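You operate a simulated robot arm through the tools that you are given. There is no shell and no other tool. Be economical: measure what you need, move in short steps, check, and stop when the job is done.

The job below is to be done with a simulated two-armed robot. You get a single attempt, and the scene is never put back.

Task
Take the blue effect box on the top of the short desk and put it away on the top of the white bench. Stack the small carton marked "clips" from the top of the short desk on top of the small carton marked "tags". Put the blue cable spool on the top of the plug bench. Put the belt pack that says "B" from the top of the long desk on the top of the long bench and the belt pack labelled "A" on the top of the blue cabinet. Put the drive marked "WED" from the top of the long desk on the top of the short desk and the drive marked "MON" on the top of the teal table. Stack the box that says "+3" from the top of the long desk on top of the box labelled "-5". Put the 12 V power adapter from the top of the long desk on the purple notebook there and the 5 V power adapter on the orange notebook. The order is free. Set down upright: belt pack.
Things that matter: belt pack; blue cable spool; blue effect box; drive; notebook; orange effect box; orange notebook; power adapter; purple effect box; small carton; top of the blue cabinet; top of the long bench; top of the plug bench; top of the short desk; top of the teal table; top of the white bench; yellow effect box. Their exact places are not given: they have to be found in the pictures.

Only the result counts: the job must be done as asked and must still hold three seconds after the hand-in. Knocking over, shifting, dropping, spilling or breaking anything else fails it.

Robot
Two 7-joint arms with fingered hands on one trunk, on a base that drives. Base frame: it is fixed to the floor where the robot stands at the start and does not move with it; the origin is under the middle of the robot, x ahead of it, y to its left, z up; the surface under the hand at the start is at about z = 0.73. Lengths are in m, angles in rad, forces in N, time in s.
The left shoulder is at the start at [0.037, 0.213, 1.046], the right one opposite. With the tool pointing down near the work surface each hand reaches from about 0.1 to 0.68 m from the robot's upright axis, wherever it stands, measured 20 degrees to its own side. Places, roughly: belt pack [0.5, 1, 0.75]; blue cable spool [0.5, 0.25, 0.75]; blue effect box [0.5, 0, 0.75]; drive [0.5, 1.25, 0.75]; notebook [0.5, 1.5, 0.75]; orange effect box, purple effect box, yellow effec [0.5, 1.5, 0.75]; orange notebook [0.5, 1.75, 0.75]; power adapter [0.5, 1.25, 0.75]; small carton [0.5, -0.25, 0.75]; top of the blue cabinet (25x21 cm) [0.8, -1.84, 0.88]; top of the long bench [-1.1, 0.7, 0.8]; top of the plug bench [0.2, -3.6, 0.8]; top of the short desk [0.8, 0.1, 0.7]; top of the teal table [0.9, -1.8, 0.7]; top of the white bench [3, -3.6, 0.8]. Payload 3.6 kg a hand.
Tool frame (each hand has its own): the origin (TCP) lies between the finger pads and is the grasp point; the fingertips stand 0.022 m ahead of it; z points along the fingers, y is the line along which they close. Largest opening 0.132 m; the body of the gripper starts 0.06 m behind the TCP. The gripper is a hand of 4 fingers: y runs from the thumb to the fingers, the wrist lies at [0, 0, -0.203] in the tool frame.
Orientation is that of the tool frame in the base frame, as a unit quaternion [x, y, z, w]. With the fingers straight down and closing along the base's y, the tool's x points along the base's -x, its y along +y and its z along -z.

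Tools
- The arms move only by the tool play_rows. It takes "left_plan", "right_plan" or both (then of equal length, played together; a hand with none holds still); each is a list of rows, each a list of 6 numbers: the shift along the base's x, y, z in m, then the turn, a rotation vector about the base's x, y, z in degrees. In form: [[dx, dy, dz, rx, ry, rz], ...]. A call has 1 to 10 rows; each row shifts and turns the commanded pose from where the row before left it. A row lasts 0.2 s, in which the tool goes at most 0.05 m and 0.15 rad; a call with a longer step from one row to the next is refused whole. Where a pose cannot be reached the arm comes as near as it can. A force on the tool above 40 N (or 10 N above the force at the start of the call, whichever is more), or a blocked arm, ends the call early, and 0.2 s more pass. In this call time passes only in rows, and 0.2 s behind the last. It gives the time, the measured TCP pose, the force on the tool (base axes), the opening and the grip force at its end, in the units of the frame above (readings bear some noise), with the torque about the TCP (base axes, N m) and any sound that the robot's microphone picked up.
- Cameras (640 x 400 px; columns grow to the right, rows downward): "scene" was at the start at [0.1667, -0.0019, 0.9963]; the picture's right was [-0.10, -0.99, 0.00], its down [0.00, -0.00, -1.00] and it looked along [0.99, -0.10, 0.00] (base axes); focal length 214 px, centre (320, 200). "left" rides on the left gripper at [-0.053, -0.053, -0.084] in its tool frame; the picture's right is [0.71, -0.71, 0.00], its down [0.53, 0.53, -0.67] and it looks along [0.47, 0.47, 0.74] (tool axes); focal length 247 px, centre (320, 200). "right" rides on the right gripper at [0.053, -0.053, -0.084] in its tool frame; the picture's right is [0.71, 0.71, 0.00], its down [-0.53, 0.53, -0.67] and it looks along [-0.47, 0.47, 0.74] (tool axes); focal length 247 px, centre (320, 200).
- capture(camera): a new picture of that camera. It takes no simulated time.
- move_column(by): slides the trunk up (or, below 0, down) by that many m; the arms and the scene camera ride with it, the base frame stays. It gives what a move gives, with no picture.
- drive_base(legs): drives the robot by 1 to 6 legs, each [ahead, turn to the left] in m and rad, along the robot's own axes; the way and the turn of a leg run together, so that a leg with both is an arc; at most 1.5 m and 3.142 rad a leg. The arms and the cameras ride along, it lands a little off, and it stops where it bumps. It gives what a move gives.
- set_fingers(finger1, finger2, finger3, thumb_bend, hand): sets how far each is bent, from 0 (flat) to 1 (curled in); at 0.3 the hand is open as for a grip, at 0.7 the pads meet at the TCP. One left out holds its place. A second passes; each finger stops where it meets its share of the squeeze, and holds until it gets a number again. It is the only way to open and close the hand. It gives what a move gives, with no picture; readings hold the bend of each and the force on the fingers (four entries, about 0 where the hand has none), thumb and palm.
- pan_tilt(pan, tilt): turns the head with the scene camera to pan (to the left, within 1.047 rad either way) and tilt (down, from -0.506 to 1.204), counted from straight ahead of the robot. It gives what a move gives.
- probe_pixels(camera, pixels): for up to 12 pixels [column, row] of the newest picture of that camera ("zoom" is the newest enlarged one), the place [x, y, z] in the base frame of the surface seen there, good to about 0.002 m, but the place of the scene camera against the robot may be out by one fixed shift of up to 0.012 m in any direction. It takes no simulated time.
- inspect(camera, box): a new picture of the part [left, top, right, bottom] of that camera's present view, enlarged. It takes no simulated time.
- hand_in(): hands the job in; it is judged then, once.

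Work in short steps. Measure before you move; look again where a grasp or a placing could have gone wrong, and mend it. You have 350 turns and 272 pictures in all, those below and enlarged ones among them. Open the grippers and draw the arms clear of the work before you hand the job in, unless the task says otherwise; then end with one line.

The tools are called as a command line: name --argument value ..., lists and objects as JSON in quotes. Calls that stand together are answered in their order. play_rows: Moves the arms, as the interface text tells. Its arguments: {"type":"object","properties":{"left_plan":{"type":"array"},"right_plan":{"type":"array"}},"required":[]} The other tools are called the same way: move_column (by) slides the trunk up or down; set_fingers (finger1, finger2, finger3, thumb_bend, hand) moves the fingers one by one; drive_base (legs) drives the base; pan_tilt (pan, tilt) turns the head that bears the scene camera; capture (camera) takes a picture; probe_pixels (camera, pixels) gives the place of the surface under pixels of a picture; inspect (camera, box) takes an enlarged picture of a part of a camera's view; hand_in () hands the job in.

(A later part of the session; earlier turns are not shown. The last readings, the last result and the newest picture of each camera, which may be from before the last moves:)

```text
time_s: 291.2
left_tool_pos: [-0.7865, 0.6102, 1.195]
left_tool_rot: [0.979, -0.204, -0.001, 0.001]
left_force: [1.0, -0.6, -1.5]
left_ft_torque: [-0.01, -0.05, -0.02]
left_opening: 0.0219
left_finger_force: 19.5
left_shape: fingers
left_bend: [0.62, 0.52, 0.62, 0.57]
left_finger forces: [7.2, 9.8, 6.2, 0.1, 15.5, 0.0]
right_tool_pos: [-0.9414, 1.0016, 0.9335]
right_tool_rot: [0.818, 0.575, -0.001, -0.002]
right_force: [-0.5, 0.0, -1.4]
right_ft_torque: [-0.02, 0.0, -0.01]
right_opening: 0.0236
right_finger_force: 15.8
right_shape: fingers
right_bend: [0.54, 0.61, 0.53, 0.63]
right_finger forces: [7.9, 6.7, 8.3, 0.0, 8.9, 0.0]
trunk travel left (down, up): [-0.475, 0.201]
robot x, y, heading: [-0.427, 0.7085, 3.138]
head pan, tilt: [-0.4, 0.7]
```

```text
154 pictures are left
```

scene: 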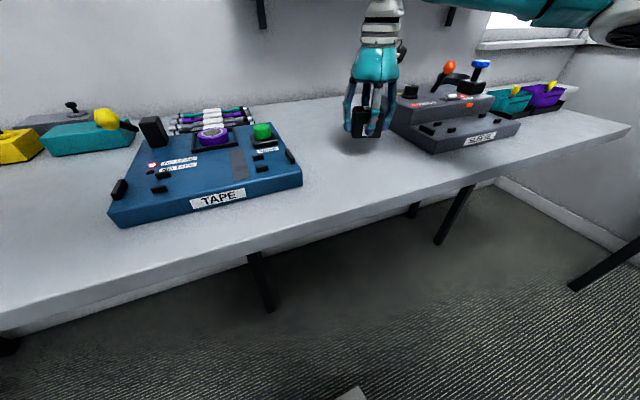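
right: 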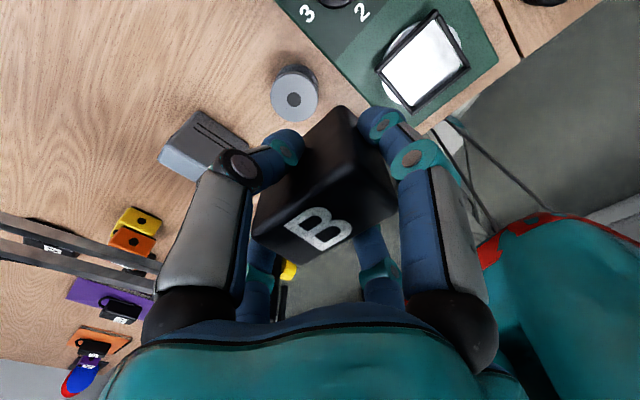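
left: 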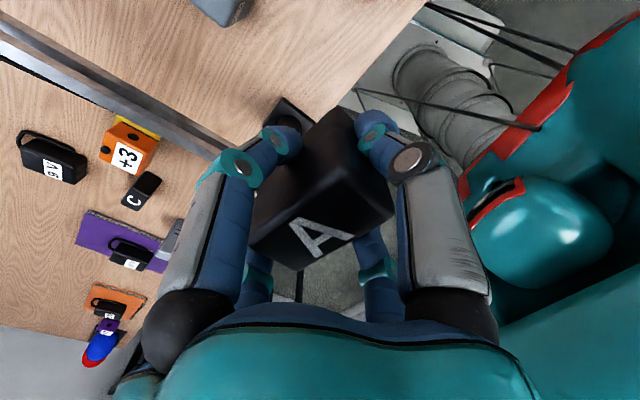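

Shift 2.5 cm toward the middle and lower.

play_rows --right_plan '[[0, -0.025, -0.01, 0, 0, 0], [0, 0, -0.025, 0, 0, 0], [0, 0, -0.006, 0, 0, 0], [0, 0, -0.003, 0, 0, 0], [0, 0, -0.002, 0, 0, 0]]'

```text
time_s: 292.4
left_tool_pos: [-0.7855, 0.6091, 1.1956]
left_tool_rot: [0.979, -0.204, -0.001, 0.0]
left_force: [-0.6, 0.4, -1.3]
left_ft_torque: [-0.03, 0.05, 0.0]
left_opening: 0.022
left_finger_force: 19.3
left_shape: fingers
left_bend: [0.62, 0.52, 0.62, 0.57]
left_finger forces: [7.2, 9.9, 6.2, 0.0, 15.6, 0.0]
right_tool_pos: [-0.9405, 0.9746, 0.8889]
right_tool_rot: [0.818, 0.575, -0.003, -0.002]
right_force: [0.0, 0.7, 7.9]
right_ft_torque: [0.04, -0.04, 0.01]
right_opening: 0.0239
right_finger_force: 17.0
right_shape: fingers
right_bend: [0.54, 0.61, 0.53, 0.63]
right_finger forces: [8.7, 7.5, 8.2, 0.0, 9.7, 0.0]
trunk travel left (down, up): [-0.475, 0.201]
robot x, y, heading: [-0.4224, 0.707, 3.138]
head pan, tilt: [-0.4, 0.7]
```

Contact. Release, rise, look.

set_fingers --hand "right" --finger1 0.42 --finger2 0.46 --finger3 0.42 --thumb_bend 0.46

play_rows --right_plan '[[0, 0, 0.03, 0, 0, 0], [0, 0, 0.045, 0, 0, 0], [0, 0, 0.045, 0, 0, 0], [0, 0, 0.045, 0, 0, 0], [0, 0, 0.045, 0, 0, 0], [0.037, -0.025, 0.02, 0, 0, 0], [0.037, -0.025, 0.02, 0, 0, 0], [0.037, -0.02, 0.01, 0, 0, 0], [0.037, 0, 0, 0, 0, 0]]'

capture --camera "scene"

```text
time_s: 293.4
left_tool_pos: [-0.7855, 0.6086, 1.1949]
left_tool_rot: [0.979, -0.205, -0.001, 0.001]
left_force: [-0.7, -0.3, -1.5]
left_ft_torque: [-0.01, -0.02, -0.02]
left_opening: 0.0218
left_finger_force: 19.7
left_shape: fingers
left_bend: [0.62, 0.52, 0.62, 0.57]
left_finger forces: [7.1, 9.9, 6.2, 0.0, 15.6, 0.0]
right_tool_pos: [-0.9403, 0.9747, 0.8875]
right_tool_rot: [0.818, 0.575, 0.0, -0.002]
right_force: [-0.5, -0.2, 0.0]
right_ft_torque: [0.01, 0.01, 0.02]
right_opening: 0.0551
right_finger_force: 0.1
right_shape: fingers
right_bend: [0.42, 0.46, 0.42, 0.46]
right_finger forces: [0.1, 0.0, 0.1, 0.1, 0.0, 0.1]
trunk travel left (down, up): [-0.475, 0.201]
robot x, y, heading: [-0.4221, 0.7108, 3.14]
head pan, tilt: [-0.4, 0.7]
```

```text
time_s: 295.4
left_tool_pos: [-0.7844, 0.6095, 1.1956]
left_tool_rot: [0.979, -0.205, -0.002, 0.0]
left_force: [0.0, 1.1, -1.6]
left_ft_torque: [0.03, 0.02, -0.04]
left_opening: 0.022
left_finger_force: 19.3
left_shape: fingers
left_bend: [0.62, 0.52, 0.62, 0.57]
left_finger forces: [7.2, 9.9, 6.2, 0.0, 15.6, 0.0]
right_tool_pos: [-0.7929, 0.9042, 1.149]
right_tool_rot: [0.818, 0.575, -0.001, -0.001]
right_force: [0.0, -0.1, 0.3]
right_ft_torque: [-0.03, 0.01, 0.0]
right_opening: 0.0549
right_finger_force: 0.1
right_shape: fingers
right_bend: [0.42, 0.46, 0.42, 0.46]
right_finger forces: [0.1, 0.0, 0.0, 0.1, 0.0, 0.0]
trunk travel left (down, up): [-0.475, 0.201]
robot x, y, heading: [-0.4241, 0.7108, 3.137]
head pan, tilt: [-0.4, 0.7]
```

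```text
153 pictures are left
```

scene: 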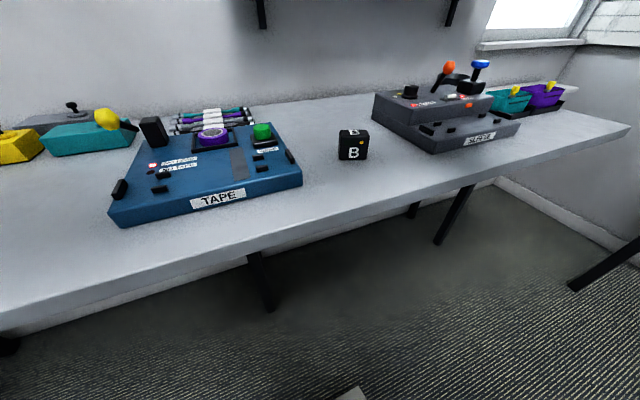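

B placed upright. Return for MON: back 0.35 and turn back right in portions.

drive_base --legs '[[-0.3, 0], [0, -0.7]]'

drive_base --legs '[[0, -0.75]]'

drive_base --legs '[[0, -0.75]]'

drive_base --legs '[[0, -0.6]]'

pan_tilt --pan 0.0 --tilt 0.7

capture --camera "scene"

```text
time_s: 299.4
left_tool_pos: [-0.4658, 0.8646, 1.1952]
left_tool_rot: [0.851, -0.525, -0.002, -0.001]
left_force: [0.1, 0.0, -0.6]
left_ft_torque: [-0.02, -0.02, 0.01]
left_opening: 0.022
left_finger_force: 18.9
left_shape: fingers
left_bend: [0.62, 0.52, 0.62, 0.57]
left_finger forces: [6.9, 10.0, 5.8, 0.0, 15.1, 0.0]
right_tool_pos: [-0.2854, 1.0962, 1.1484]
right_tool_rot: [0.965, 0.262, 0.0, -0.001]
right_force: [-0.1, 0.9, -0.3]
right_ft_torque: [0.02, 0.02, -0.01]
right_opening: 0.0549
right_finger_force: 0.0
right_shape: fingers
right_bend: [0.42, 0.46, 0.42, 0.46]
right_finger forces: [0.0, 0.0, 0.0, 0.1, 0.0, 0.0]
trunk travel left (down, up): [-0.475, 0.201]
robot x, y, heading: [-0.1418, 0.6866, 2.45]
head pan, tilt: [-0.4, 0.7]
```

```text
time_s: 301.8
left_tool_pos: [-0.2548, 1.0408, 1.195]
left_tool_rot: [-0.596, 0.803, 0.001, 0.0]
left_force: [0.3, -0.4, -1.2]
left_ft_torque: [-0.02, -0.02, -0.02]
left_opening: 0.0215
left_finger_force: 19.0
left_shape: fingers
left_bend: [0.61, 0.52, 0.62, 0.58]
left_finger forces: [6.7, 9.8, 6.3, 0.0, 15.2, 0.0]
right_tool_pos: [0.0357, 1.0853, 1.1491]
right_tool_rot: [0.994, -0.113, 0.001, -0.001]
right_force: [0.7, 0.4, -0.4]
right_ft_torque: [0.0, 0.0, 0.01]
right_opening: 0.0551
right_finger_force: 0.0
right_shape: fingers
right_bend: [0.42, 0.46, 0.42, 0.46]
right_finger forces: [0.0, 0.1, 0.0, 0.0, 0.1, 0.0]
trunk travel left (down, up): [-0.475, 0.201]
robot x, y, heading: [-0.1802, 0.6835, 1.693]
head pan, tilt: [-0.4, 0.7]
```

```text
time_s: 304.2
left_tool_pos: [0.0037, 0.9978, 1.197]
left_tool_rot: [-0.264, 0.965, 0.0, 0.0]
left_force: [-0.2, 0.6, -2.0]
left_ft_torque: [-0.01, 0.02, -0.01]
left_opening: 0.0212
left_finger_force: 19.2
left_shape: fingers
left_bend: [0.61, 0.52, 0.62, 0.58]
left_finger forces: [6.4, 9.7, 6.3, 0.0, 15.2, 0.0]
right_tool_pos: [0.2487, 0.8327, 1.15]
right_tool_rot: [0.885, -0.466, 0.001, -0.001]
right_force: [-0.4, 0.6, 0.3]
right_ft_torque: [0.0, 0.01, 0.02]
right_opening: 0.0552
right_finger_force: 0.0
right_shape: fingers
right_bend: [0.42, 0.46, 0.42, 0.46]
right_finger forces: [0.1, 0.0, 0.0, 0.1, 0.1, 0.1]
trunk travel left (down, up): [-0.475, 0.201]
robot x, y, heading: [-0.2098, 0.7022, 0.96]
head pan, tilt: [-0.4, 0.7]
```

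```text
time_s: 306.3
left_tool_pos: [0.1371, 0.8251, 1.197]
left_tool_rot: [0.034, 0.999, 0.0, 0.0]
left_force: [0.7, 0.2, -2.0]
left_ft_torque: [0.0, -0.01, 0.01]
left_opening: 0.0215
left_finger_force: 18.6
left_shape: fingers
left_bend: [0.61, 0.51, 0.62, 0.58]
left_finger forces: [6.6, 10.0, 6.3, 0.0, 15.3, 0.0]
right_tool_pos: [0.2451, 0.5533, 1.1491]
right_tool_rot: [0.708, -0.706, 0.001, 0.0]
right_force: [-0.1, -0.8, 0.1]
right_ft_torque: [-0.02, 0.01, 0.02]
right_opening: 0.0552
right_finger_force: 0.0
right_shape: fingers
right_bend: [0.42, 0.46, 0.42, 0.46]
right_finger forces: [0.1, 0.1, 0.0, 0.0, 0.1, 0.0]
trunk travel left (down, up): [-0.475, 0.201]
robot x, y, heading: [-0.2156, 0.7314, 0.349]
head pan, tilt: [-0.4, 0.7]
```

```text
time_s: 307.2
left_tool_pos: [0.1366, 0.8272, 1.1971]
left_tool_rot: [0.032, 0.999, 0.0, 0.002]
left_force: [1.1, 0.4, -0.4]
left_ft_torque: [0.01, 0.01, 0.0]
left_opening: 0.0212
left_finger_force: 19.7
left_shape: fingers
left_bend: [0.61, 0.51, 0.62, 0.58]
left_finger forces: [6.9, 10.0, 6.5, 0.0, 15.4, 0.1]
right_tool_pos: [0.2442, 0.5524, 1.1501]
right_tool_rot: [0.708, -0.706, 0.002, 0.001]
right_force: [-0.9, -0.7, 0.7]
right_ft_torque: [0.01, 0.01, -0.01]
right_opening: 0.0553
right_finger_force: 0.0
right_shape: fingers
right_bend: [0.42, 0.46, 0.42, 0.46]
right_finger forces: [0.0, 0.0, 0.0, 0.0, 0.0, 0.1]
trunk travel left (down, up): [-0.475, 0.201]
robot x, y, heading: [-0.2191, 0.7304, 0.356]
head pan, tilt: [0.0, 0.7]
```

```text
152 pictures are left
```

scene: 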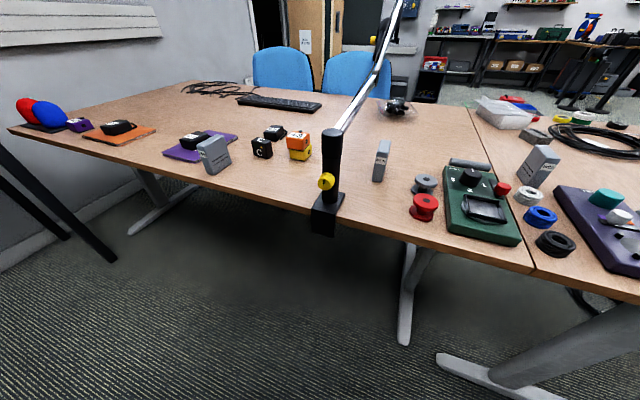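

Turn slightly right and drive in 0.2.

drive_base --legs '[[0, -0.4], [0.2, 0.0]]'

set_fingers --hand "right" --finger1 0.46 --finger2 0.2 --finger3 0.46 --thumb_bend 0.2

```text
time_s: 310.0
left_tool_pos: [0.3444, 0.6716, 1.1962]
left_tool_rot: [0.232, 0.973, 0.001, 0.001]
left_force: [-0.7, 0.7, -0.8]
left_ft_torque: [0.05, 0.02, 0.01]
left_opening: 0.0212
left_finger_force: 19.4
left_shape: fingers
left_bend: [0.61, 0.51, 0.62, 0.58]
left_finger forces: [6.7, 10.1, 6.2, 0.1, 15.1, 0.0]
right_tool_pos: [0.3373, 0.3768, 1.1493]
right_tool_rot: [-0.552, 0.834, -0.002, 0.001]
right_force: [-0.9, 0.9, -0.4]
right_ft_torque: [0.01, -0.01, 0.0]
right_opening: 0.0553
right_finger_force: 0.1
right_shape: fingers
right_bend: [0.42, 0.46, 0.42, 0.46]
right_finger forces: [0.0, 0.0, 0.0, 0.0, 0.1, 0.1]
trunk travel left (down, up): [-0.475, 0.201]
robot x, y, heading: [-0.0151, 0.7297, -0.038]
head pan, tilt: [0.0, 0.7]
```

```text
time_s: 311.0
left_tool_pos: [0.3458, 0.6717, 1.1974]
left_tool_rot: [0.231, 0.973, 0.0, 0.0]
left_force: [-0.1, -0.6, -0.8]
left_ft_torque: [0.02, 0.01, 0.02]
left_opening: 0.0212
left_finger_force: 19.2
left_shape: fingers
left_bend: [0.61, 0.51, 0.62, 0.58]
left_finger forces: [6.9, 10.2, 6.2, 0.0, 15.1, 0.1]
right_tool_pos: [0.3373, 0.3778, 1.1504]
right_tool_rot: [-0.553, 0.833, -0.002, 0.0]
right_force: [-0.2, 0.0, 0.1]
right_ft_torque: [-0.04, 0.01, 0.01]
right_opening: 0.0808
right_finger_force: 0.0
right_shape: fingers
right_bend: [0.46, 0.2, 0.46, 0.2]
right_finger forces: [0.1, 0.1, 0.1, 0.0, 0.1, 0.0]
trunk travel left (down, up): [-0.475, 0.201]
robot x, y, heading: [-0.0152, 0.7273, -0.044]
head pan, tilt: [0.0, 0.7]
```

Turn left 0.5 so the right arm has a clear way, then lower the trunk.

drive_base --legs '[[0, 0.5]]'

play_rows --left_plan '[[-0.035, 0.02, 0, 0, 0, 0], [-0.03, 0.02, 0, 0, 0, 0], [0, 0, 0, 0, 0, 0]]' --right_plan '[[0, 0, 0, 0, 0, 0], [0, 0, 0, 0, 0, 0], [0, 0, 0, 0, 0, 0]]'

move_column --by -0.12

```text
time_s: 312.9
left_tool_pos: [0.3271, 0.8509, 1.1971]
left_tool_rot: [-0.016, 1.0, 0.0, 0.001]
left_force: [0.0, -0.5, -1.0]
left_ft_torque: [-0.05, -0.03, -0.01]
left_opening: 0.0212
left_finger_force: 18.2
left_shape: fingers
left_bend: [0.61, 0.51, 0.62, 0.58]
left_finger forces: [6.7, 10.3, 5.9, 0.1, 14.7, 0.0]
right_tool_pos: [0.4613, 0.589, 1.1507]
right_tool_rot: [0.742, -0.671, 0.001, -0.001]
right_force: [0.7, 0.3, 0.1]
right_ft_torque: [-0.01, -0.02, -0.01]
right_opening: 0.0806
right_finger_force: 0.2
right_shape: fingers
right_bend: [0.46, 0.2, 0.46, 0.2]
right_finger forces: [0.1, 0.0, 0.1, 0.0, 0.1, 0.0]
trunk travel left (down, up): [-0.475, 0.201]
robot x, y, heading: [-0.0059, 0.7076, 0.454]
head pan, tilt: [0.0, 0.7]
```

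```text
time_s: 313.7
left_tool_pos: [0.259, 0.8885, 1.1973]
left_tool_rot: [-0.016, 1.0, 0.001, 0.001]
left_force: [-0.1, 0.8, -1.2]
left_ft_torque: [0.03, 0.03, 0.01]
left_opening: 0.0212
left_finger_force: 19.0
left_shape: fingers
left_bend: [0.61, 0.51, 0.62, 0.58]
left_finger forces: [6.9, 10.6, 6.1, 0.0, 14.7, 0.0]
right_tool_pos: [0.4619, 0.5876, 1.1502]
right_tool_rot: [0.741, -0.672, 0.001, -0.002]
right_force: [-0.3, -0.2, 0.4]
right_ft_torque: [0.04, -0.01, 0.01]
right_opening: 0.0805
right_finger_force: 0.1
right_shape: fingers
right_bend: [0.46, 0.2, 0.46, 0.2]
right_finger forces: [0.1, 0.1, 0.0, 0.1, 0.0, 0.0]
trunk travel left (down, up): [-0.475, 0.201]
robot x, y, heading: [-0.0099, 0.7066, 0.456]
head pan, tilt: [0.0, 0.7]
```

```text
time_s: 315.2
left_tool_pos: [0.2614, 0.8908, 1.0778]
left_tool_rot: [-0.016, 1.0, 0.002, 0.002]
left_force: [0.4, 0.3, -1.7]
left_ft_torque: [-0.01, 0.01, 0.01]
left_opening: 0.0212
left_finger_force: 19.3
left_shape: fingers
left_bend: [0.61, 0.51, 0.62, 0.58]
left_finger forces: [6.8, 10.5, 6.1, 0.0, 14.7, 0.0]
right_tool_pos: [0.4611, 0.5902, 1.0315]
right_tool_rot: [0.742, -0.67, 0.001, -0.001]
right_force: [-0.2, -1.1, 0.0]
right_ft_torque: [0.05, 0.01, 0.0]
right_opening: 0.0806
right_finger_force: 0.1
right_shape: fingers
right_bend: [0.46, 0.2, 0.46, 0.2]
right_finger forces: [0.0, 0.1, 0.1, 0.1, 0.0, 0.0]
trunk travel left (down, up): [-0.355, 0.321]
robot x, y, heading: [-0.0082, 0.7065, 0.458]
head pan, tilt: [0.0, 0.7]
```

Move the right hand above MON and look.

play_rows --right_plan '[[0.005, 0.039, 0, 0, 0, -6], [0.005, 0.039, 0, 0, 0, 0], [0.005, 0.039, 0, 0, 0, 0], [0.005, 0.039, 0, 0, 0, 0], [0.004, 0.035, 0, 0, 0, 0]]'

capture --camera "right"

```text
time_s: 316.4
left_tool_pos: [0.2612, 0.8917, 1.0781]
left_tool_rot: [-0.015, 1.0, 0.0, 0.001]
left_force: [0.1, 0.6, -1.3]
left_ft_torque: [0.0, -0.02, 0.0]
left_opening: 0.0212
left_finger_force: 19.5
left_shape: fingers
left_bend: [0.61, 0.51, 0.62, 0.58]
left_finger forces: [6.9, 10.6, 6.1, 0.0, 14.8, 0.0]
right_tool_pos: [0.4849, 0.7812, 1.0304]
right_tool_rot: [-0.705, 0.709, -0.002, 0.0]
right_force: [-0.3, -0.2, 0.5]
right_ft_torque: [0.01, -0.05, -0.03]
right_opening: 0.0807
right_finger_force: 0.1
right_shape: fingers
right_bend: [0.46, 0.2, 0.46, 0.2]
right_finger forces: [0.0, 0.1, 0.0, 0.0, 0.1, 0.1]
trunk travel left (down, up): [-0.355, 0.321]
robot x, y, heading: [-0.0041, 0.7057, 0.454]
head pan, tilt: [0.0, 0.7]
```

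```text
151 pictures are left
```

right: 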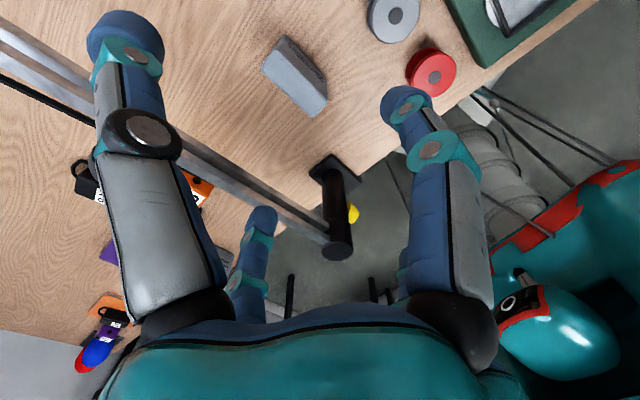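

Probe MON's top and the boom.

probe_pixels --camera "right" --pixels '[[264, 68], [282, 38], [310, 115], [326, 92], [295, 78], [250, 170], [200, 155], [300, 215]]'

inspect --camera "right" --box '[240, 20, 350, 130]'

```text
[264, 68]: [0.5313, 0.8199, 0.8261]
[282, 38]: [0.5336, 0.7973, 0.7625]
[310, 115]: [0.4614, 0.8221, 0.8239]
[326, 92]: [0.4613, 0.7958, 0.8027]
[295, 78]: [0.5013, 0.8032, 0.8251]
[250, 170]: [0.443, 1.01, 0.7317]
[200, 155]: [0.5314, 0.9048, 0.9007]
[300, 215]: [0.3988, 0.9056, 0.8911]
```

```text
3.64 times, centred on (295, 75) of right
```

zoom: 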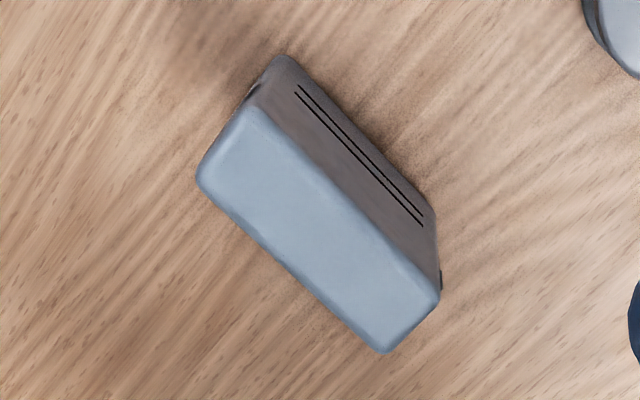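

Center (0.496,0.8085). Descend in stages.

play_rows --right_plan '[[0.006, 0.014, -0.04, 0, 0, 0], [0.005, 0.013, -0.04, 0, 0, 0], [0, 0, -0.04, 0, 0, 0], [0, 0, -0.04, 0, 0, 0]]'

capture --camera "right"

pan_tilt --pan -0.25 --tilt 0.4

capture --camera "scene"

```text
time_s: 317.4
left_tool_pos: [0.261, 0.8914, 1.0782]
left_tool_rot: [-0.015, 1.0, 0.0, 0.001]
left_force: [-0.1, 0.6, -1.6]
left_ft_torque: [0.0, 0.0, -0.02]
left_opening: 0.0211
left_finger_force: 20.1
left_shape: fingers
left_bend: [0.61, 0.51, 0.62, 0.58]
left_finger forces: [7.0, 10.5, 6.2, 0.1, 14.7, 0.0]
right_tool_pos: [0.4983, 0.806, 0.8701]
right_tool_rot: [-0.706, 0.709, -0.001, 0.001]
right_force: [-0.7, 0.3, -0.6]
right_ft_torque: [-0.02, -0.02, 0.0]
right_opening: 0.0809
right_finger_force: 0.0
right_shape: fingers
right_bend: [0.46, 0.2, 0.46, 0.2]
right_finger forces: [0.1, 0.0, 0.0, 0.1, 0.1, 0.1]
trunk travel left (down, up): [-0.355, 0.321]
robot x, y, heading: [-0.0076, 0.7117, 0.458]
head pan, tilt: [0.0, 0.7]
```

```text
149 pictures are left
```

right: 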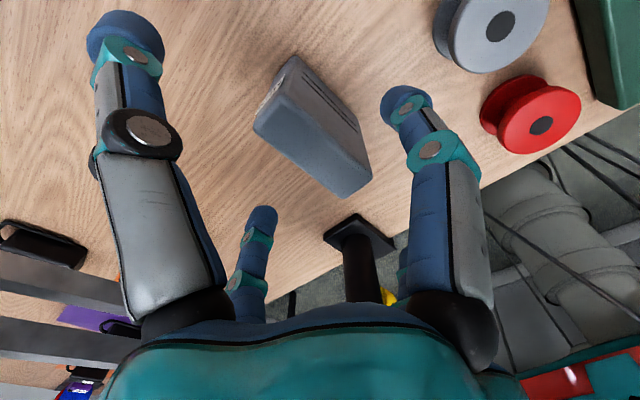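

```text
time_s: 318.2
left_tool_pos: [0.2613, 0.8913, 1.0777]
left_tool_rot: [-0.016, 1.0, 0.0, 0.0]
left_force: [0.2, 0.5, -1.8]
left_ft_torque: [-0.01, 0.0, 0.0]
left_opening: 0.0215
left_finger_force: 19.3
left_shape: fingers
left_bend: [0.61, 0.51, 0.62, 0.58]
left_finger forces: [6.9, 10.6, 6.1, 0.0, 14.7, 0.0]
right_tool_pos: [0.4976, 0.805, 0.8699]
right_tool_rot: [-0.705, 0.709, -0.002, 0.0]
right_force: [0.1, 0.1, 1.1]
right_ft_torque: [-0.02, 0.0, 0.02]
right_opening: 0.0809
right_finger_force: 0.2
right_shape: fingers
right_bend: [0.46, 0.2, 0.46, 0.2]
right_finger forces: [0.0, 0.1, 0.1, 0.0, 0.0, 0.1]
trunk travel left (down, up): [-0.355, 0.321]
robot x, y, heading: [-0.0062, 0.7072, 0.462]
head pan, tilt: [-0.25, 0.4]
```

```text
148 pictures are left
```

scene: 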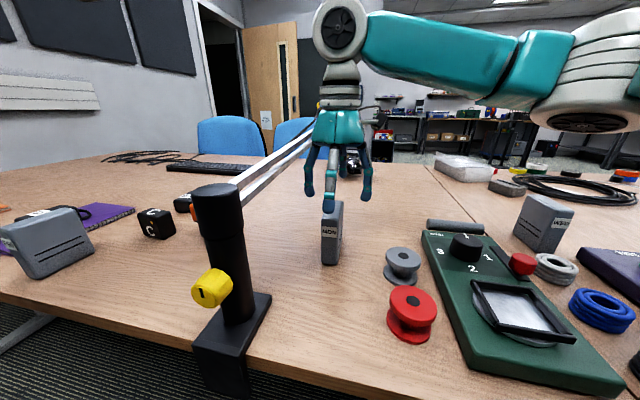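

Clearance to the boom ~3 cm. Descend to 0.797 and pinch.

play_rows --right_plan '[[-0.001, 0.002, -0.025, 0, 0, 0], [0, 0, -0.025, 0, 0, 0], [0, 0, -0.022, 0, 0, 0]]'

set_fingers --hand "right" --finger1 0.75 --finger3 0.75

capture --camera "right"

```text
time_s: 319.0
left_tool_pos: [0.262, 0.8908, 1.0774]
left_tool_rot: [-0.016, 1.0, 0.0, 0.001]
left_force: [-0.1, 0.5, -2.2]
left_ft_torque: [-0.04, 0.0, -0.03]
left_opening: 0.0211
left_finger_force: 18.9
left_shape: fingers
left_bend: [0.61, 0.51, 0.62, 0.58]
left_finger forces: [6.9, 10.6, 6.1, 0.1, 14.7, 0.1]
right_tool_pos: [0.4955, 0.8078, 0.7979]
right_tool_rot: [-0.705, 0.709, -0.001, 0.001]
right_force: [0.3, -0.2, 0.6]
right_ft_torque: [0.0, 0.03, -0.01]
right_opening: 0.0809
right_finger_force: 0.1
right_shape: fingers
right_bend: [0.46, 0.2, 0.46, 0.2]
right_finger forces: [0.0, 0.0, 0.1, 0.0, 0.0, 0.0]
trunk travel left (down, up): [-0.355, 0.321]
robot x, y, heading: [-0.0067, 0.7098, 0.465]
head pan, tilt: [-0.25, 0.4]
```

```text
time_s: 320.0
left_tool_pos: [0.262, 0.8912, 1.0783]
left_tool_rot: [-0.015, 1.0, 0.001, 0.001]
left_force: [-1.2, 0.5, -1.5]
left_ft_torque: [-0.01, -0.03, 0.0]
left_opening: 0.0213
left_finger_force: 19.4
left_shape: fingers
left_bend: [0.61, 0.51, 0.62, 0.58]
left_finger forces: [6.9, 10.6, 6.1, 0.0, 14.7, 0.0]
right_tool_pos: [0.495, 0.8081, 0.7995]
right_tool_rot: [-0.706, 0.709, -0.001, 0.001]
right_force: [0.0, 0.4, -0.1]
right_ft_torque: [0.04, -0.01, 0.03]
right_opening: 0.0706
right_finger_force: 8.6
right_shape: fingers
right_bend: [0.63, 0.2, 0.62, 0.2]
right_finger forces: [8.3, 0.1, 8.7, 0.0, 0.1, 0.0]
trunk travel left (down, up): [-0.355, 0.321]
robot x, y, heading: [-0.0075, 0.7088, 0.461]
head pan, tilt: [-0.25, 0.4]
```

```text
147 pictures are left
```

right: 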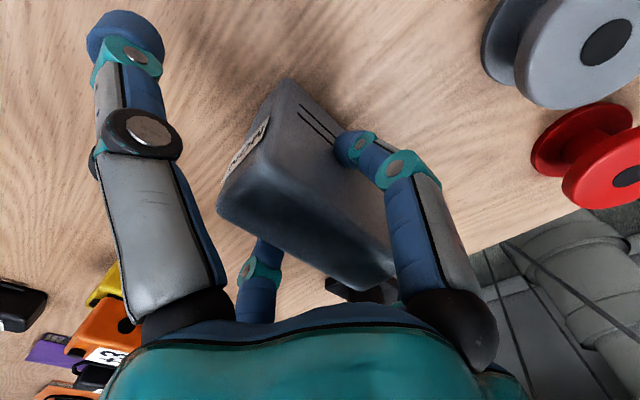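

Gripped 8.5 N. Lift, then move toward -y/-x.

play_rows --right_plan '[[0, 0, 0.03, 0, 0, 0], [0, -0.003, 0.045, 0, 0, 0], [0, -0.003, 0.045, 0, 0, 0], [0, 0, 0.045, 0, 0, 0], [0, 0, 0.045, 0, 0, 0], [0, 0, 0.045, 0, 0, 0], [-0.02, -0.04, 0, 0, 0, 0], [-0.02, -0.04, 0, 0, 0, 0], [-0.02, -0.04, 0, 0, 0, 0], [-0.02, -0.04, 0, 0, 0, 0]]'

move_column --by 0.15

capture --camera "right"

capture --camera "left"

```text
time_s: 322.2
left_tool_pos: [0.2614, 0.8903, 1.0774]
left_tool_rot: [-0.016, 1.0, 0.001, 0.001]
left_force: [-0.6, -0.3, -1.8]
left_ft_torque: [-0.02, 0.0, 0.01]
left_opening: 0.0209
left_finger_force: 19.0
left_shape: fingers
left_bend: [0.61, 0.51, 0.62, 0.58]
left_finger forces: [6.8, 10.6, 6.1, 0.0, 14.6, 0.0]
right_tool_pos: [0.4159, 0.6415, 1.0535]
right_tool_rot: [-0.705, 0.709, -0.002, 0.001]
right_force: [-0.2, 0.0, -2.2]
right_ft_torque: [0.04, 0.0, 0.02]
right_opening: 0.0705
right_finger_force: 8.4
right_shape: fingers
right_bend: [0.63, 0.2, 0.62, 0.2]
right_finger forces: [8.4, 0.1, 8.4, 0.0, 0.0, 0.0]
trunk travel left (down, up): [-0.355, 0.321]
robot x, y, heading: [-0.0074, 0.7087, 0.454]
head pan, tilt: [-0.25, 0.4]
```

```text
time_s: 323.9
left_tool_pos: [0.2625, 0.8912, 1.2273]
left_tool_rot: [-0.016, 1.0, 0.0, 0.001]
left_force: [0.3, 0.3, -1.6]
left_ft_torque: [-0.01, -0.03, -0.01]
left_opening: 0.0211
left_finger_force: 19.2
left_shape: fingers
left_bend: [0.61, 0.51, 0.62, 0.58]
left_finger forces: [6.9, 10.7, 6.1, 0.0, 14.6, 0.0]
right_tool_pos: [0.4152, 0.6428, 1.204]
right_tool_rot: [-0.705, 0.71, -0.002, 0.001]
right_force: [-0.5, 0.0, -2.6]
right_ft_torque: [0.01, 0.0, 0.0]
right_opening: 0.0704
right_finger_force: 7.9
right_shape: fingers
right_bend: [0.63, 0.2, 0.62, 0.2]
right_finger forces: [8.3, 0.0, 8.3, 0.0, 0.0, 0.0]
trunk travel left (down, up): [-0.505, 0.171]
robot x, y, heading: [-0.0102, 0.7054, 0.457]
head pan, tilt: [-0.25, 0.4]
```

```text
146 pictures are left
```

right: 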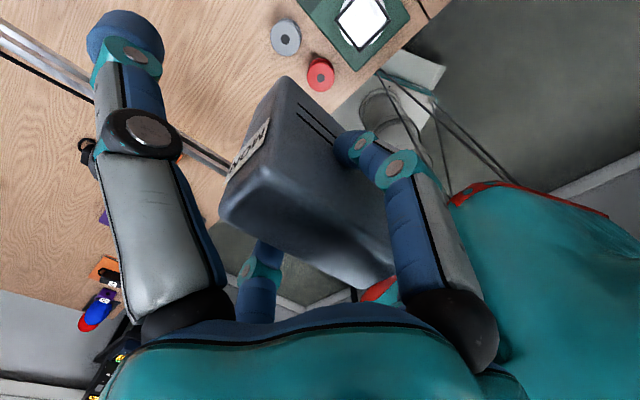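

```text
145 pictures are left
```

left: 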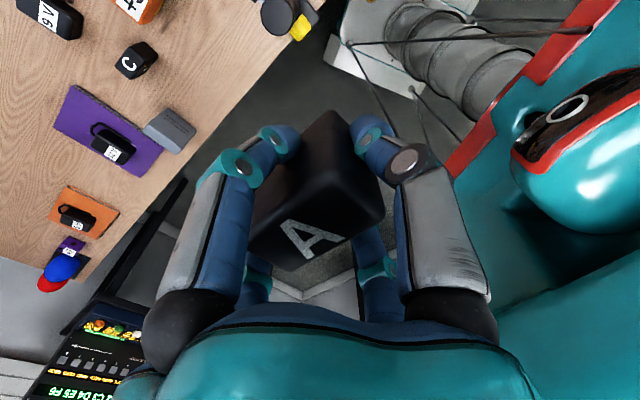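

Both held. Drive: back off, turn right to the south in portions.

drive_base --legs '[[-0.15, 0], [0, -0.6]]'

drive_base --legs '[[0, -0.75]]'

drive_base --legs '[[0, -0.65]]'

```text
time_s: 327.0
left_tool_pos: [0.1844, 0.635, 1.2269]
left_tool_rot: [0.29, 0.957, 0.0, 0.001]
left_force: [-0.2, -0.4, -1.8]
left_ft_torque: [0.0, 0.03, 0.01]
left_opening: 0.021
left_finger_force: 18.4
left_shape: fingers
left_bend: [0.61, 0.51, 0.62, 0.58]
left_finger forces: [6.8, 10.8, 5.9, 0.0, 14.3, 0.1]
right_tool_pos: [0.1648, 0.3443, 1.2033]
right_tool_rot: [-0.454, 0.891, -0.001, -0.001]
right_force: [-1.2, 0.1, -2.3]
right_ft_torque: [-0.04, 0.0, 0.0]
right_opening: 0.0704
right_finger_force: 7.9
right_shape: fingers
right_bend: [0.63, 0.2, 0.62, 0.2]
right_finger forces: [8.3, 0.1, 8.3, 0.1, 0.0, 0.0]
trunk travel left (down, up): [-0.505, 0.171]
robot x, y, heading: [-0.1365, 0.6733, -0.161]
head pan, tilt: [-0.25, 0.4]
```

```text
time_s: 329.5
left_tool_pos: [0.0677, 0.4244, 1.2292]
left_tool_rot: [0.626, 0.78, 0.0, 0.002]
left_force: [-0.1, -0.5, -1.7]
left_ft_torque: [0.01, -0.02, -0.01]
left_opening: 0.0209
left_finger_force: 18.7
left_shape: fingers
left_bend: [0.61, 0.51, 0.62, 0.58]
left_finger forces: [6.7, 10.2, 5.9, 0.0, 14.7, 0.0]
right_tool_pos: [-0.1466, 0.2273, 1.2033]
right_tool_rot: [-0.09, 0.996, -0.001, 0.0]
right_force: [0.4, 0.0, -2.9]
right_ft_torque: [0.0, 0.01, -0.01]
right_opening: 0.0707
right_finger_force: 8.8
right_shape: fingers
right_bend: [0.62, 0.2, 0.62, 0.2]
right_finger forces: [8.3, 0.0, 8.3, 0.0, 0.0, 0.0]
trunk travel left (down, up): [-0.505, 0.171]
robot x, y, heading: [-0.1091, 0.6927, -0.918]
head pan, tilt: [-0.25, 0.4]
```

```text
time_s: 331.7
left_tool_pos: [-0.1354, 0.3697, 1.2281]
left_tool_rot: [0.846, 0.533, 0.0, 0.0]
left_force: [-0.3, -0.3, -1.3]
left_ft_torque: [0.02, 0.02, -0.01]
left_opening: 0.0209
left_finger_force: 18.7
left_shape: fingers
left_bend: [0.61, 0.51, 0.63, 0.58]
left_finger forces: [6.7, 10.2, 6.1, 0.1, 15.0, 0.0]
right_tool_pos: [-0.426, 0.3488, 1.2042]
right_tool_rot: [0.241, 0.971, 0.0, -0.002]
right_force: [0.0, -0.5, -2.7]
right_ft_torque: [0.01, -0.03, -0.03]
right_opening: 0.0706
right_finger_force: 8.4
right_shape: fingers
right_bend: [0.62, 0.2, 0.62, 0.2]
right_finger forces: [8.3, 0.0, 8.2, 0.0, 0.0, 0.0]
trunk travel left (down, up): [-0.505, 0.171]
robot x, y, heading: [-0.0785, 0.6929, -1.575]
head pan, tilt: [-0.25, 0.4]
```

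Drive south 2.7 m.

drive_base --legs '[[1.4, -0.06], [1.3, 0.06]]'

drive_base --legs '[[0.47, 0.75], [0.47, 0.75]]'

pan_tilt --pan 0.5 --tilt 0.5

capture --camera "scene"

```text
time_s: 344.6
left_tool_pos: [-0.2023, -2.294, 1.2298]
left_tool_rot: [0.837, 0.547, -0.001, 0.001]
left_force: [0.6, 0.0, -2.0]
left_ft_torque: [0.03, 0.0, 0.01]
left_opening: 0.0206
left_finger_force: 18.9
left_shape: fingers
left_bend: [0.61, 0.51, 0.63, 0.58]
left_finger forces: [6.8, 10.4, 6.4, 0.0, 15.0, 0.0]
right_tool_pos: [-0.4911, -2.3259, 1.2054]
right_tool_rot: [0.224, 0.975, 0.001, -0.001]
right_force: [0.8, 0.0, -3.9]
right_ft_torque: [-0.04, 0.01, 0.0]
right_opening: 0.0707
right_finger_force: 8.2
right_shape: fingers
right_bend: [0.62, 0.2, 0.62, 0.2]
right_finger forces: [8.2, 0.1, 8.3, 0.0, 0.1, 0.1]
trunk travel left (down, up): [-0.505, 0.171]
robot x, y, heading: [-0.1558, -1.9734, -1.54]
head pan, tilt: [-0.25, 0.4]
```

```text
time_s: 349.8
left_tool_pos: [0.7631, -2.6516, 1.2301]
left_tool_rot: [0.247, 0.969, -0.001, -0.001]
left_force: [0.5, 1.0, -1.9]
left_ft_torque: [-0.04, 0.05, -0.03]
left_opening: 0.0207
left_finger_force: 18.8
left_shape: fingers
left_bend: [0.61, 0.51, 0.63, 0.58]
left_finger forces: [7.1, 10.9, 5.9, 0.0, 14.1, 0.1]
right_tool_pos: [0.7713, -2.9422, 1.206]
right_tool_rot: [-0.494, 0.87, -0.003, -0.002]
right_force: [0.7, 0.6, -3.5]
right_ft_torque: [0.01, 0.07, -0.02]
right_opening: 0.0709
right_finger_force: 8.0
right_shape: fingers
right_bend: [0.62, 0.2, 0.62, 0.2]
right_finger forces: [8.1, 0.1, 8.4, 0.0, 0.0, 0.0]
trunk travel left (down, up): [-0.505, 0.171]
robot x, y, heading: [0.442, -2.6133, -0.015]
head pan, tilt: [-0.25, 0.4]
stopped in leg 2: the robot was blocked; the commanded pose is now the measured one
```

```text
time_s: 350.9
left_tool_pos: [0.7581, -2.6536, 1.2295]
left_tool_rot: [0.247, 0.969, 0.001, 0.001]
left_force: [0.0, -0.4, -1.6]
left_ft_torque: [0.02, 0.04, 0.02]
left_opening: 0.0207
left_finger_force: 19.3
left_shape: fingers
left_bend: [0.61, 0.51, 0.63, 0.58]
left_finger forces: [7.0, 10.8, 5.9, 0.0, 14.2, 0.0]
right_tool_pos: [0.7653, -2.9449, 1.2066]
right_tool_rot: [-0.494, 0.87, -0.003, 0.001]
right_force: [0.1, -0.2, -2.9]
right_ft_torque: [-0.02, 0.03, 0.03]
right_opening: 0.0704
right_finger_force: 7.9
right_shape: fingers
right_bend: [0.62, 0.2, 0.62, 0.2]
right_finger forces: [8.3, 0.1, 8.3, 0.0, 0.0, 0.1]
trunk travel left (down, up): [-0.505, 0.171]
robot x, y, heading: [0.437, -2.6146, -0.017]
head pan, tilt: [0.499, 0.499]
```

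```text
144 pictures are left
```

scene: 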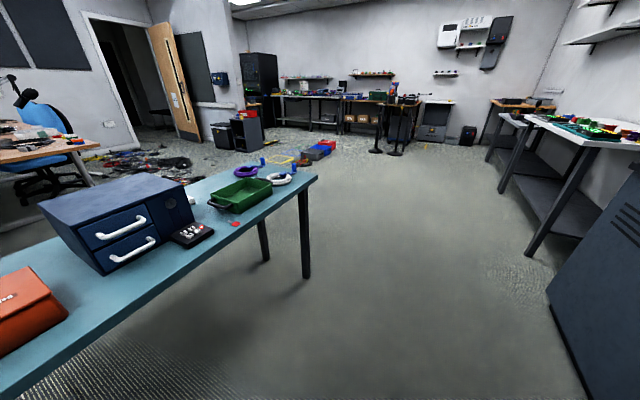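

The blue drawer cabinet on the teal table is clear on top. Probe its top and the free table areas.

probe_pixels --camera "scene" --pixels '[[42, 204], [82, 231], [188, 185], [140, 174], [115, 200], [60, 290], [110, 285], [165, 270], [230, 215], [315, 177], [60, 345], [215, 175]]'

```text
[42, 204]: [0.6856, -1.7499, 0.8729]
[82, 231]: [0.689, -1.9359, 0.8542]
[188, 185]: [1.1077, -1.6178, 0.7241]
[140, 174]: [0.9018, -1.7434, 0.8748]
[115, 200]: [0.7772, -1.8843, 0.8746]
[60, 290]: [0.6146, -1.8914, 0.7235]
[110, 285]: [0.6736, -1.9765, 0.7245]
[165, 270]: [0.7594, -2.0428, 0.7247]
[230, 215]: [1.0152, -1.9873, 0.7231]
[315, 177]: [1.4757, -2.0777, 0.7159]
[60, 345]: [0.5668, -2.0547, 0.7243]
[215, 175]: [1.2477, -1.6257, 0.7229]
```

Drive to x≈0.85 and face +y to look down on the table.

drive_base --legs '[[0.42, 0.0], [0, 0.6]]'

drive_base --legs '[[0, 0.75]]'

pan_tilt --pan 0.1 --tilt 0.6

capture --camera "scene"

```text
time_s: 355.2
left_tool_pos: [1.1402, -2.471, 1.2312]
left_tool_rot: [-0.054, 0.999, 0.001, 0.002]
left_force: [0.2, 0.4, -1.5]
left_ft_torque: [-0.02, 0.03, -0.01]
left_opening: 0.0207
left_finger_force: 19.3
left_shape: fingers
left_bend: [0.61, 0.51, 0.63, 0.58]
left_finger forces: [6.9, 11.0, 5.7, 0.1, 13.9, 0.0]
right_tool_pos: [1.315, -2.7058, 1.2065]
right_tool_rot: [0.732, -0.682, 0.002, -0.002]
right_force: [0.6, -0.8, -2.2]
right_ft_torque: [-0.03, -0.01, -0.03]
right_opening: 0.0706
right_finger_force: 8.1
right_shape: fingers
right_bend: [0.62, 0.2, 0.62, 0.2]
right_finger forces: [8.4, 0.1, 8.2, 0.0, 0.0, 0.0]
trunk travel left (down, up): [-0.505, 0.171]
robot x, y, heading: [0.8715, -2.6426, 0.595]
head pan, tilt: [0.499, 0.499]
```

```text
time_s: 357.5
left_tool_pos: [0.9615, -2.3325, 1.2318]
left_tool_rot: [-0.402, 0.915, 0.002, 0.002]
left_force: [0.2, -0.6, -1.8]
left_ft_torque: [-0.01, -0.02, -0.01]
left_opening: 0.0203
left_finger_force: 18.4
left_shape: fingers
left_bend: [0.61, 0.51, 0.63, 0.59]
left_finger forces: [7.1, 11.1, 5.4, 0.0, 13.7, 0.0]
right_tool_pos: [1.2463, -2.3941, 1.207]
right_tool_rot: [0.925, -0.38, 0.002, -0.002]
right_force: [0.1, 0.1, -2.0]
right_ft_torque: [-0.06, 0.01, -0.01]
right_opening: 0.0706
right_finger_force: 7.8
right_shape: fingers
right_bend: [0.62, 0.2, 0.62, 0.2]
right_finger forces: [8.2, 0.0, 8.2, 0.1, 0.0, 0.0]
trunk travel left (down, up): [-0.505, 0.171]
robot x, y, heading: [0.905, -2.6503, 1.309]
head pan, tilt: [0.499, 0.499]
```

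```text
time_s: 358.4
left_tool_pos: [0.9615, -2.3339, 1.231]
left_tool_rot: [-0.401, 0.916, 0.002, 0.001]
left_force: [0.3, 0.7, -1.6]
left_ft_torque: [0.04, 0.02, 0.0]
left_opening: 0.0204
left_finger_force: 18.8
left_shape: fingers
left_bend: [0.61, 0.51, 0.63, 0.59]
left_finger forces: [7.4, 10.9, 5.6, 0.0, 14.0, 0.0]
right_tool_pos: [1.2484, -2.3954, 1.2084]
right_tool_rot: [0.925, -0.38, 0.002, -0.002]
right_force: [0.4, -0.3, -1.7]
right_ft_torque: [0.02, -0.01, -0.02]
right_opening: 0.0706
right_finger_force: 8.5
right_shape: fingers
right_bend: [0.63, 0.2, 0.61, 0.2]
right_finger forces: [8.2, 0.0, 8.1, 0.0, 0.1, 0.0]
trunk travel left (down, up): [-0.505, 0.171]
robot x, y, heading: [0.9043, -2.6472, 1.305]
head pan, tilt: [0.099, 0.6]
```

```text
143 pictures are left
```

scene: 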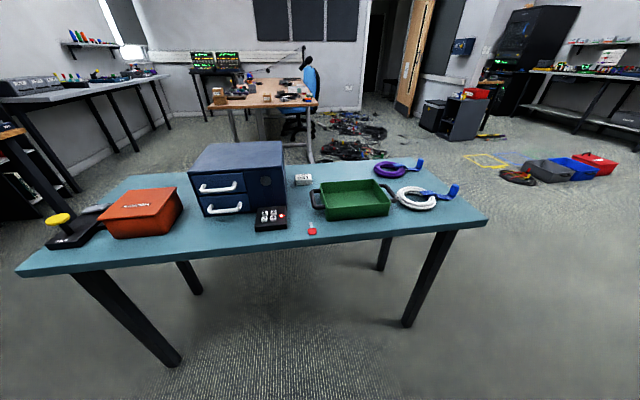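

Probe candidate spots for MON.

probe_pixels --camera "scene" --pixels '[[440, 214], [420, 222], [470, 215], [395, 212], [350, 230], [200, 228], [185, 222], [220, 235], [484, 219], [388, 208], [430, 207]]'

```text
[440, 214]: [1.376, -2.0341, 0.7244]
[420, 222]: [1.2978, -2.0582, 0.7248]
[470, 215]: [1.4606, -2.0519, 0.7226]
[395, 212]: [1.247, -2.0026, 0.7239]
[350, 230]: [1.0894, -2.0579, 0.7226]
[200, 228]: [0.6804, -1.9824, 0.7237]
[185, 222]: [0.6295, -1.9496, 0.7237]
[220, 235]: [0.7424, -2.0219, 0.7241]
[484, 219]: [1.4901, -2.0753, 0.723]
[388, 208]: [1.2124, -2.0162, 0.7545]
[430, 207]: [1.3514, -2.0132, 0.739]
```

Best: MON in front of the cabinet at (0.73,-2.03), A on the cabinet top. Move the robot to about (0.76,-2.45).

drive_base --legs '[[0, 0.8]]'

drive_base --legs '[[0.22, 0], [0, -0.55]]'

pan_tilt --pan 0.0 --tilt 0.8

capture --camera "scene"

```text
time_s: 360.9
left_tool_pos: [0.7232, -2.3847, 1.2313]
left_tool_rot: [0.721, -0.693, -0.002, -0.001]
left_force: [0.1, -1.0, -1.9]
left_ft_torque: [0.01, -0.01, 0.0]
left_opening: 0.0204
left_finger_force: 18.3
left_shape: fingers
left_bend: [0.61, 0.51, 0.63, 0.59]
left_finger forces: [7.4, 11.0, 5.3, 0.0, 13.5, 0.1]
right_tool_pos: [0.9695, -2.2285, 1.209]
right_tool_rot: [1.0, 0.002, 0.001, -0.003]
right_force: [-0.3, 0.5, -2.7]
right_ft_torque: [0.0, 0.0, 0.0]
right_opening: 0.0705
right_finger_force: 7.8
right_shape: fingers
right_bend: [0.63, 0.2, 0.61, 0.2]
right_finger forces: [8.0, 0.1, 8.1, 0.0, 0.0, 0.0]
trunk travel left (down, up): [-0.505, 0.171]
robot x, y, heading: [0.9315, -2.6307, 2.091]
head pan, tilt: [0.099, 0.6]
```

```text
time_s: 364.2
left_tool_pos: [0.779, -2.1237, 1.2326]
left_tool_rot: [-0.501, 0.865, 0.002, 0.001]
left_force: [-0.9, 0.1, -0.8]
left_ft_torque: [-0.03, -0.03, 0.02]
left_opening: 0.0205
left_finger_force: 18.9
left_shape: fingers
left_bend: [0.61, 0.51, 0.63, 0.59]
left_finger forces: [7.4, 11.0, 5.2, 0.0, 13.7, 0.1]
right_tool_pos: [1.0698, -2.1217, 1.2085]
right_tool_rot: [0.961, -0.275, 0.002, -0.001]
right_force: [-0.1, -1.0, -3.6]
right_ft_torque: [-0.03, -0.01, 0.0]
right_opening: 0.0705
right_finger_force: 8.3
right_shape: fingers
right_bend: [0.63, 0.2, 0.61, 0.2]
right_finger forces: [8.2, 0.0, 8.2, 0.1, 0.0, 0.1]
trunk travel left (down, up): [-0.505, 0.171]
robot x, y, heading: [0.7993, -2.4432, 1.538]
head pan, tilt: [0.099, 0.6]
```

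```text
time_s: 364.9
left_tool_pos: [0.7788, -2.1267, 1.232]
left_tool_rot: [-0.502, 0.865, 0.003, 0.001]
left_force: [0.6, 0.4, -1.7]
left_ft_torque: [0.02, -0.02, -0.03]
left_opening: 0.0203
left_finger_force: 19.3
left_shape: fingers
left_bend: [0.61, 0.5, 0.63, 0.59]
left_finger forces: [7.0, 11.0, 6.0, 0.0, 14.2, 0.0]
right_tool_pos: [1.0693, -2.1228, 1.2081]
right_tool_rot: [0.962, -0.273, 0.003, -0.003]
right_force: [-0.5, 0.2, -2.4]
right_ft_torque: [-0.01, 0.02, 0.02]
right_opening: 0.0707
right_finger_force: 8.1
right_shape: fingers
right_bend: [0.62, 0.2, 0.62, 0.2]
right_finger forces: [8.2, 0.0, 8.3, 0.1, 0.0, 0.0]
trunk travel left (down, up): [-0.505, 0.171]
robot x, y, heading: [0.8037, -2.4449, 1.54]
head pan, tilt: [0.0, 0.799]
```

```text
142 pictures are left
```

scene: 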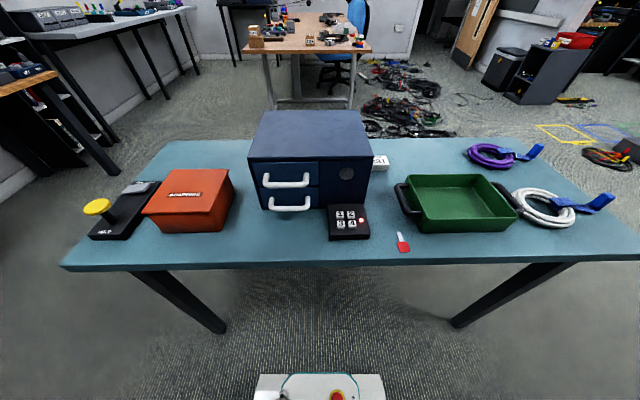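

Probe cabinet top and the strip in front.

probe_pixels --camera "scene" --pixels '[[310, 135], [255, 152], [365, 152], [268, 115], [358, 115], [280, 228], [255, 215], [290, 245], [290, 262], [330, 238], [240, 200], [290, 208]]'

```text
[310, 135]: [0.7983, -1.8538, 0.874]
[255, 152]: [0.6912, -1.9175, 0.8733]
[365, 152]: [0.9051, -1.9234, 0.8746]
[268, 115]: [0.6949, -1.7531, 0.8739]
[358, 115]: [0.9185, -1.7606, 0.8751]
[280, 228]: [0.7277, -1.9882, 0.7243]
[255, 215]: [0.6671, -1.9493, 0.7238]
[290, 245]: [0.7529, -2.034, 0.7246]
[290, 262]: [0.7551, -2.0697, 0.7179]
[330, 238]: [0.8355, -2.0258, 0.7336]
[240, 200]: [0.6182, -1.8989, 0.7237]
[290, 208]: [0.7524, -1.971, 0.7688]
```

Check the gap between the orange case and the cabinet more exactly.

inspect --camera "scene" --box '[140, 160, 340, 285]'

probe_pixels --camera "scene" --pixels '[[232, 178], [231, 205], [226, 231], [218, 234], [248, 232], [240, 255], [262, 235], [262, 190]]'

```text
3.20 times, centred on (240, 222) of scene
```

zoom: 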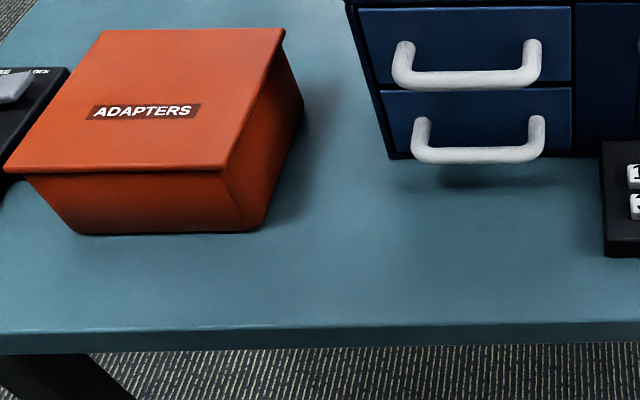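

```text
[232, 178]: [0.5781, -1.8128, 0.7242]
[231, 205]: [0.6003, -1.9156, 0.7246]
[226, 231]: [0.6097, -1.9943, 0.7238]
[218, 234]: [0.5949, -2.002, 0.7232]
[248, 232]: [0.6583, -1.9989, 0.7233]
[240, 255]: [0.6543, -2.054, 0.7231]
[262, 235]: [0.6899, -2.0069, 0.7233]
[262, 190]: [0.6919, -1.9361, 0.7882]
```

MON will go to about (0.668,-2.0). First A: move the left hand over the cabinet top.

play_rows --left_plan '[[0.002, 0.041, 0, 0, 0, 0], [0.002, 0.041, 0, 0, 0, 0], [0.002, 0.041, -0.01, 0, 0, 0], [0.002, 0.041, -0.02, 0, 0, 0], [0.002, 0.041, -0.02, 0, 0, 0], [0.001, 0.041, -0.02, 0, 0, 0], [0, 0, -0.045, 0, 0, 0], [0, 0, -0.045, 0, 0, 0], [0, 0, -0.045, 0, 0, 0], [0, 0, -0.045, 0, 0, 0]]'

capture --camera "scene"

capture --camera "left"

```text
time_s: 367.1
left_tool_pos: [0.7905, -1.8779, 0.9817]
left_tool_rot: [-0.502, 0.865, 0.002, 0.001]
left_force: [1.1, 0.2, -0.9]
left_ft_torque: [0.02, 0.04, 0.02]
left_opening: 0.02
left_finger_force: 18.3
left_shape: fingers
left_bend: [0.61, 0.51, 0.63, 0.59]
left_finger forces: [6.8, 10.4, 5.3, 0.1, 13.6, 0.0]
right_tool_pos: [1.0715, -2.1221, 1.208]
right_tool_rot: [0.961, -0.275, 0.002, -0.003]
right_force: [-0.5, -0.7, -2.3]
right_ft_torque: [-0.02, 0.01, -0.04]
right_opening: 0.0706
right_finger_force: 8.1
right_shape: fingers
right_bend: [0.62, 0.2, 0.62, 0.2]
right_finger forces: [8.3, 0.0, 8.3, 0.0, 0.0, 0.0]
trunk travel left (down, up): [-0.505, 0.171]
robot x, y, heading: [0.8022, -2.4436, 1.538]
head pan, tilt: [0.0, 0.799]
```

```text
140 pictures are left
```

scene: 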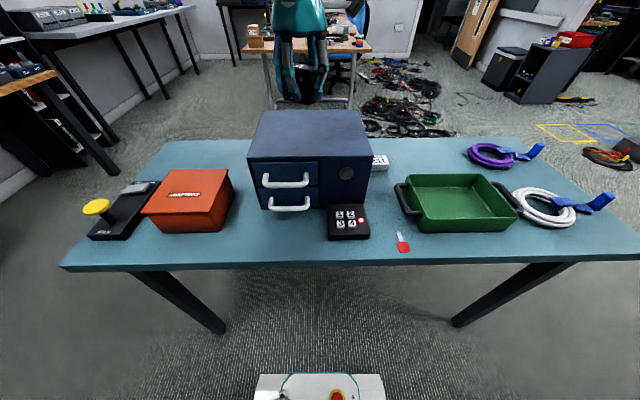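

```text
139 pictures are left
```

left: 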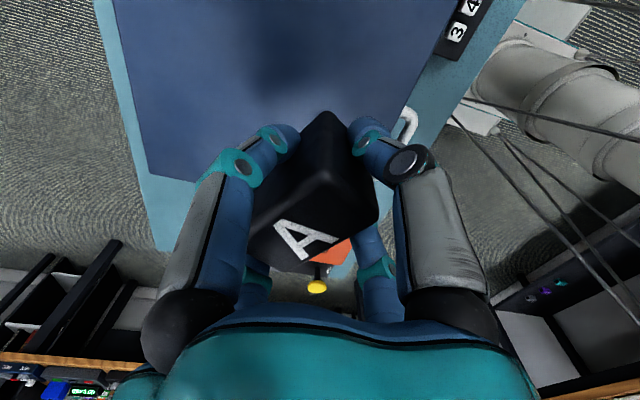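

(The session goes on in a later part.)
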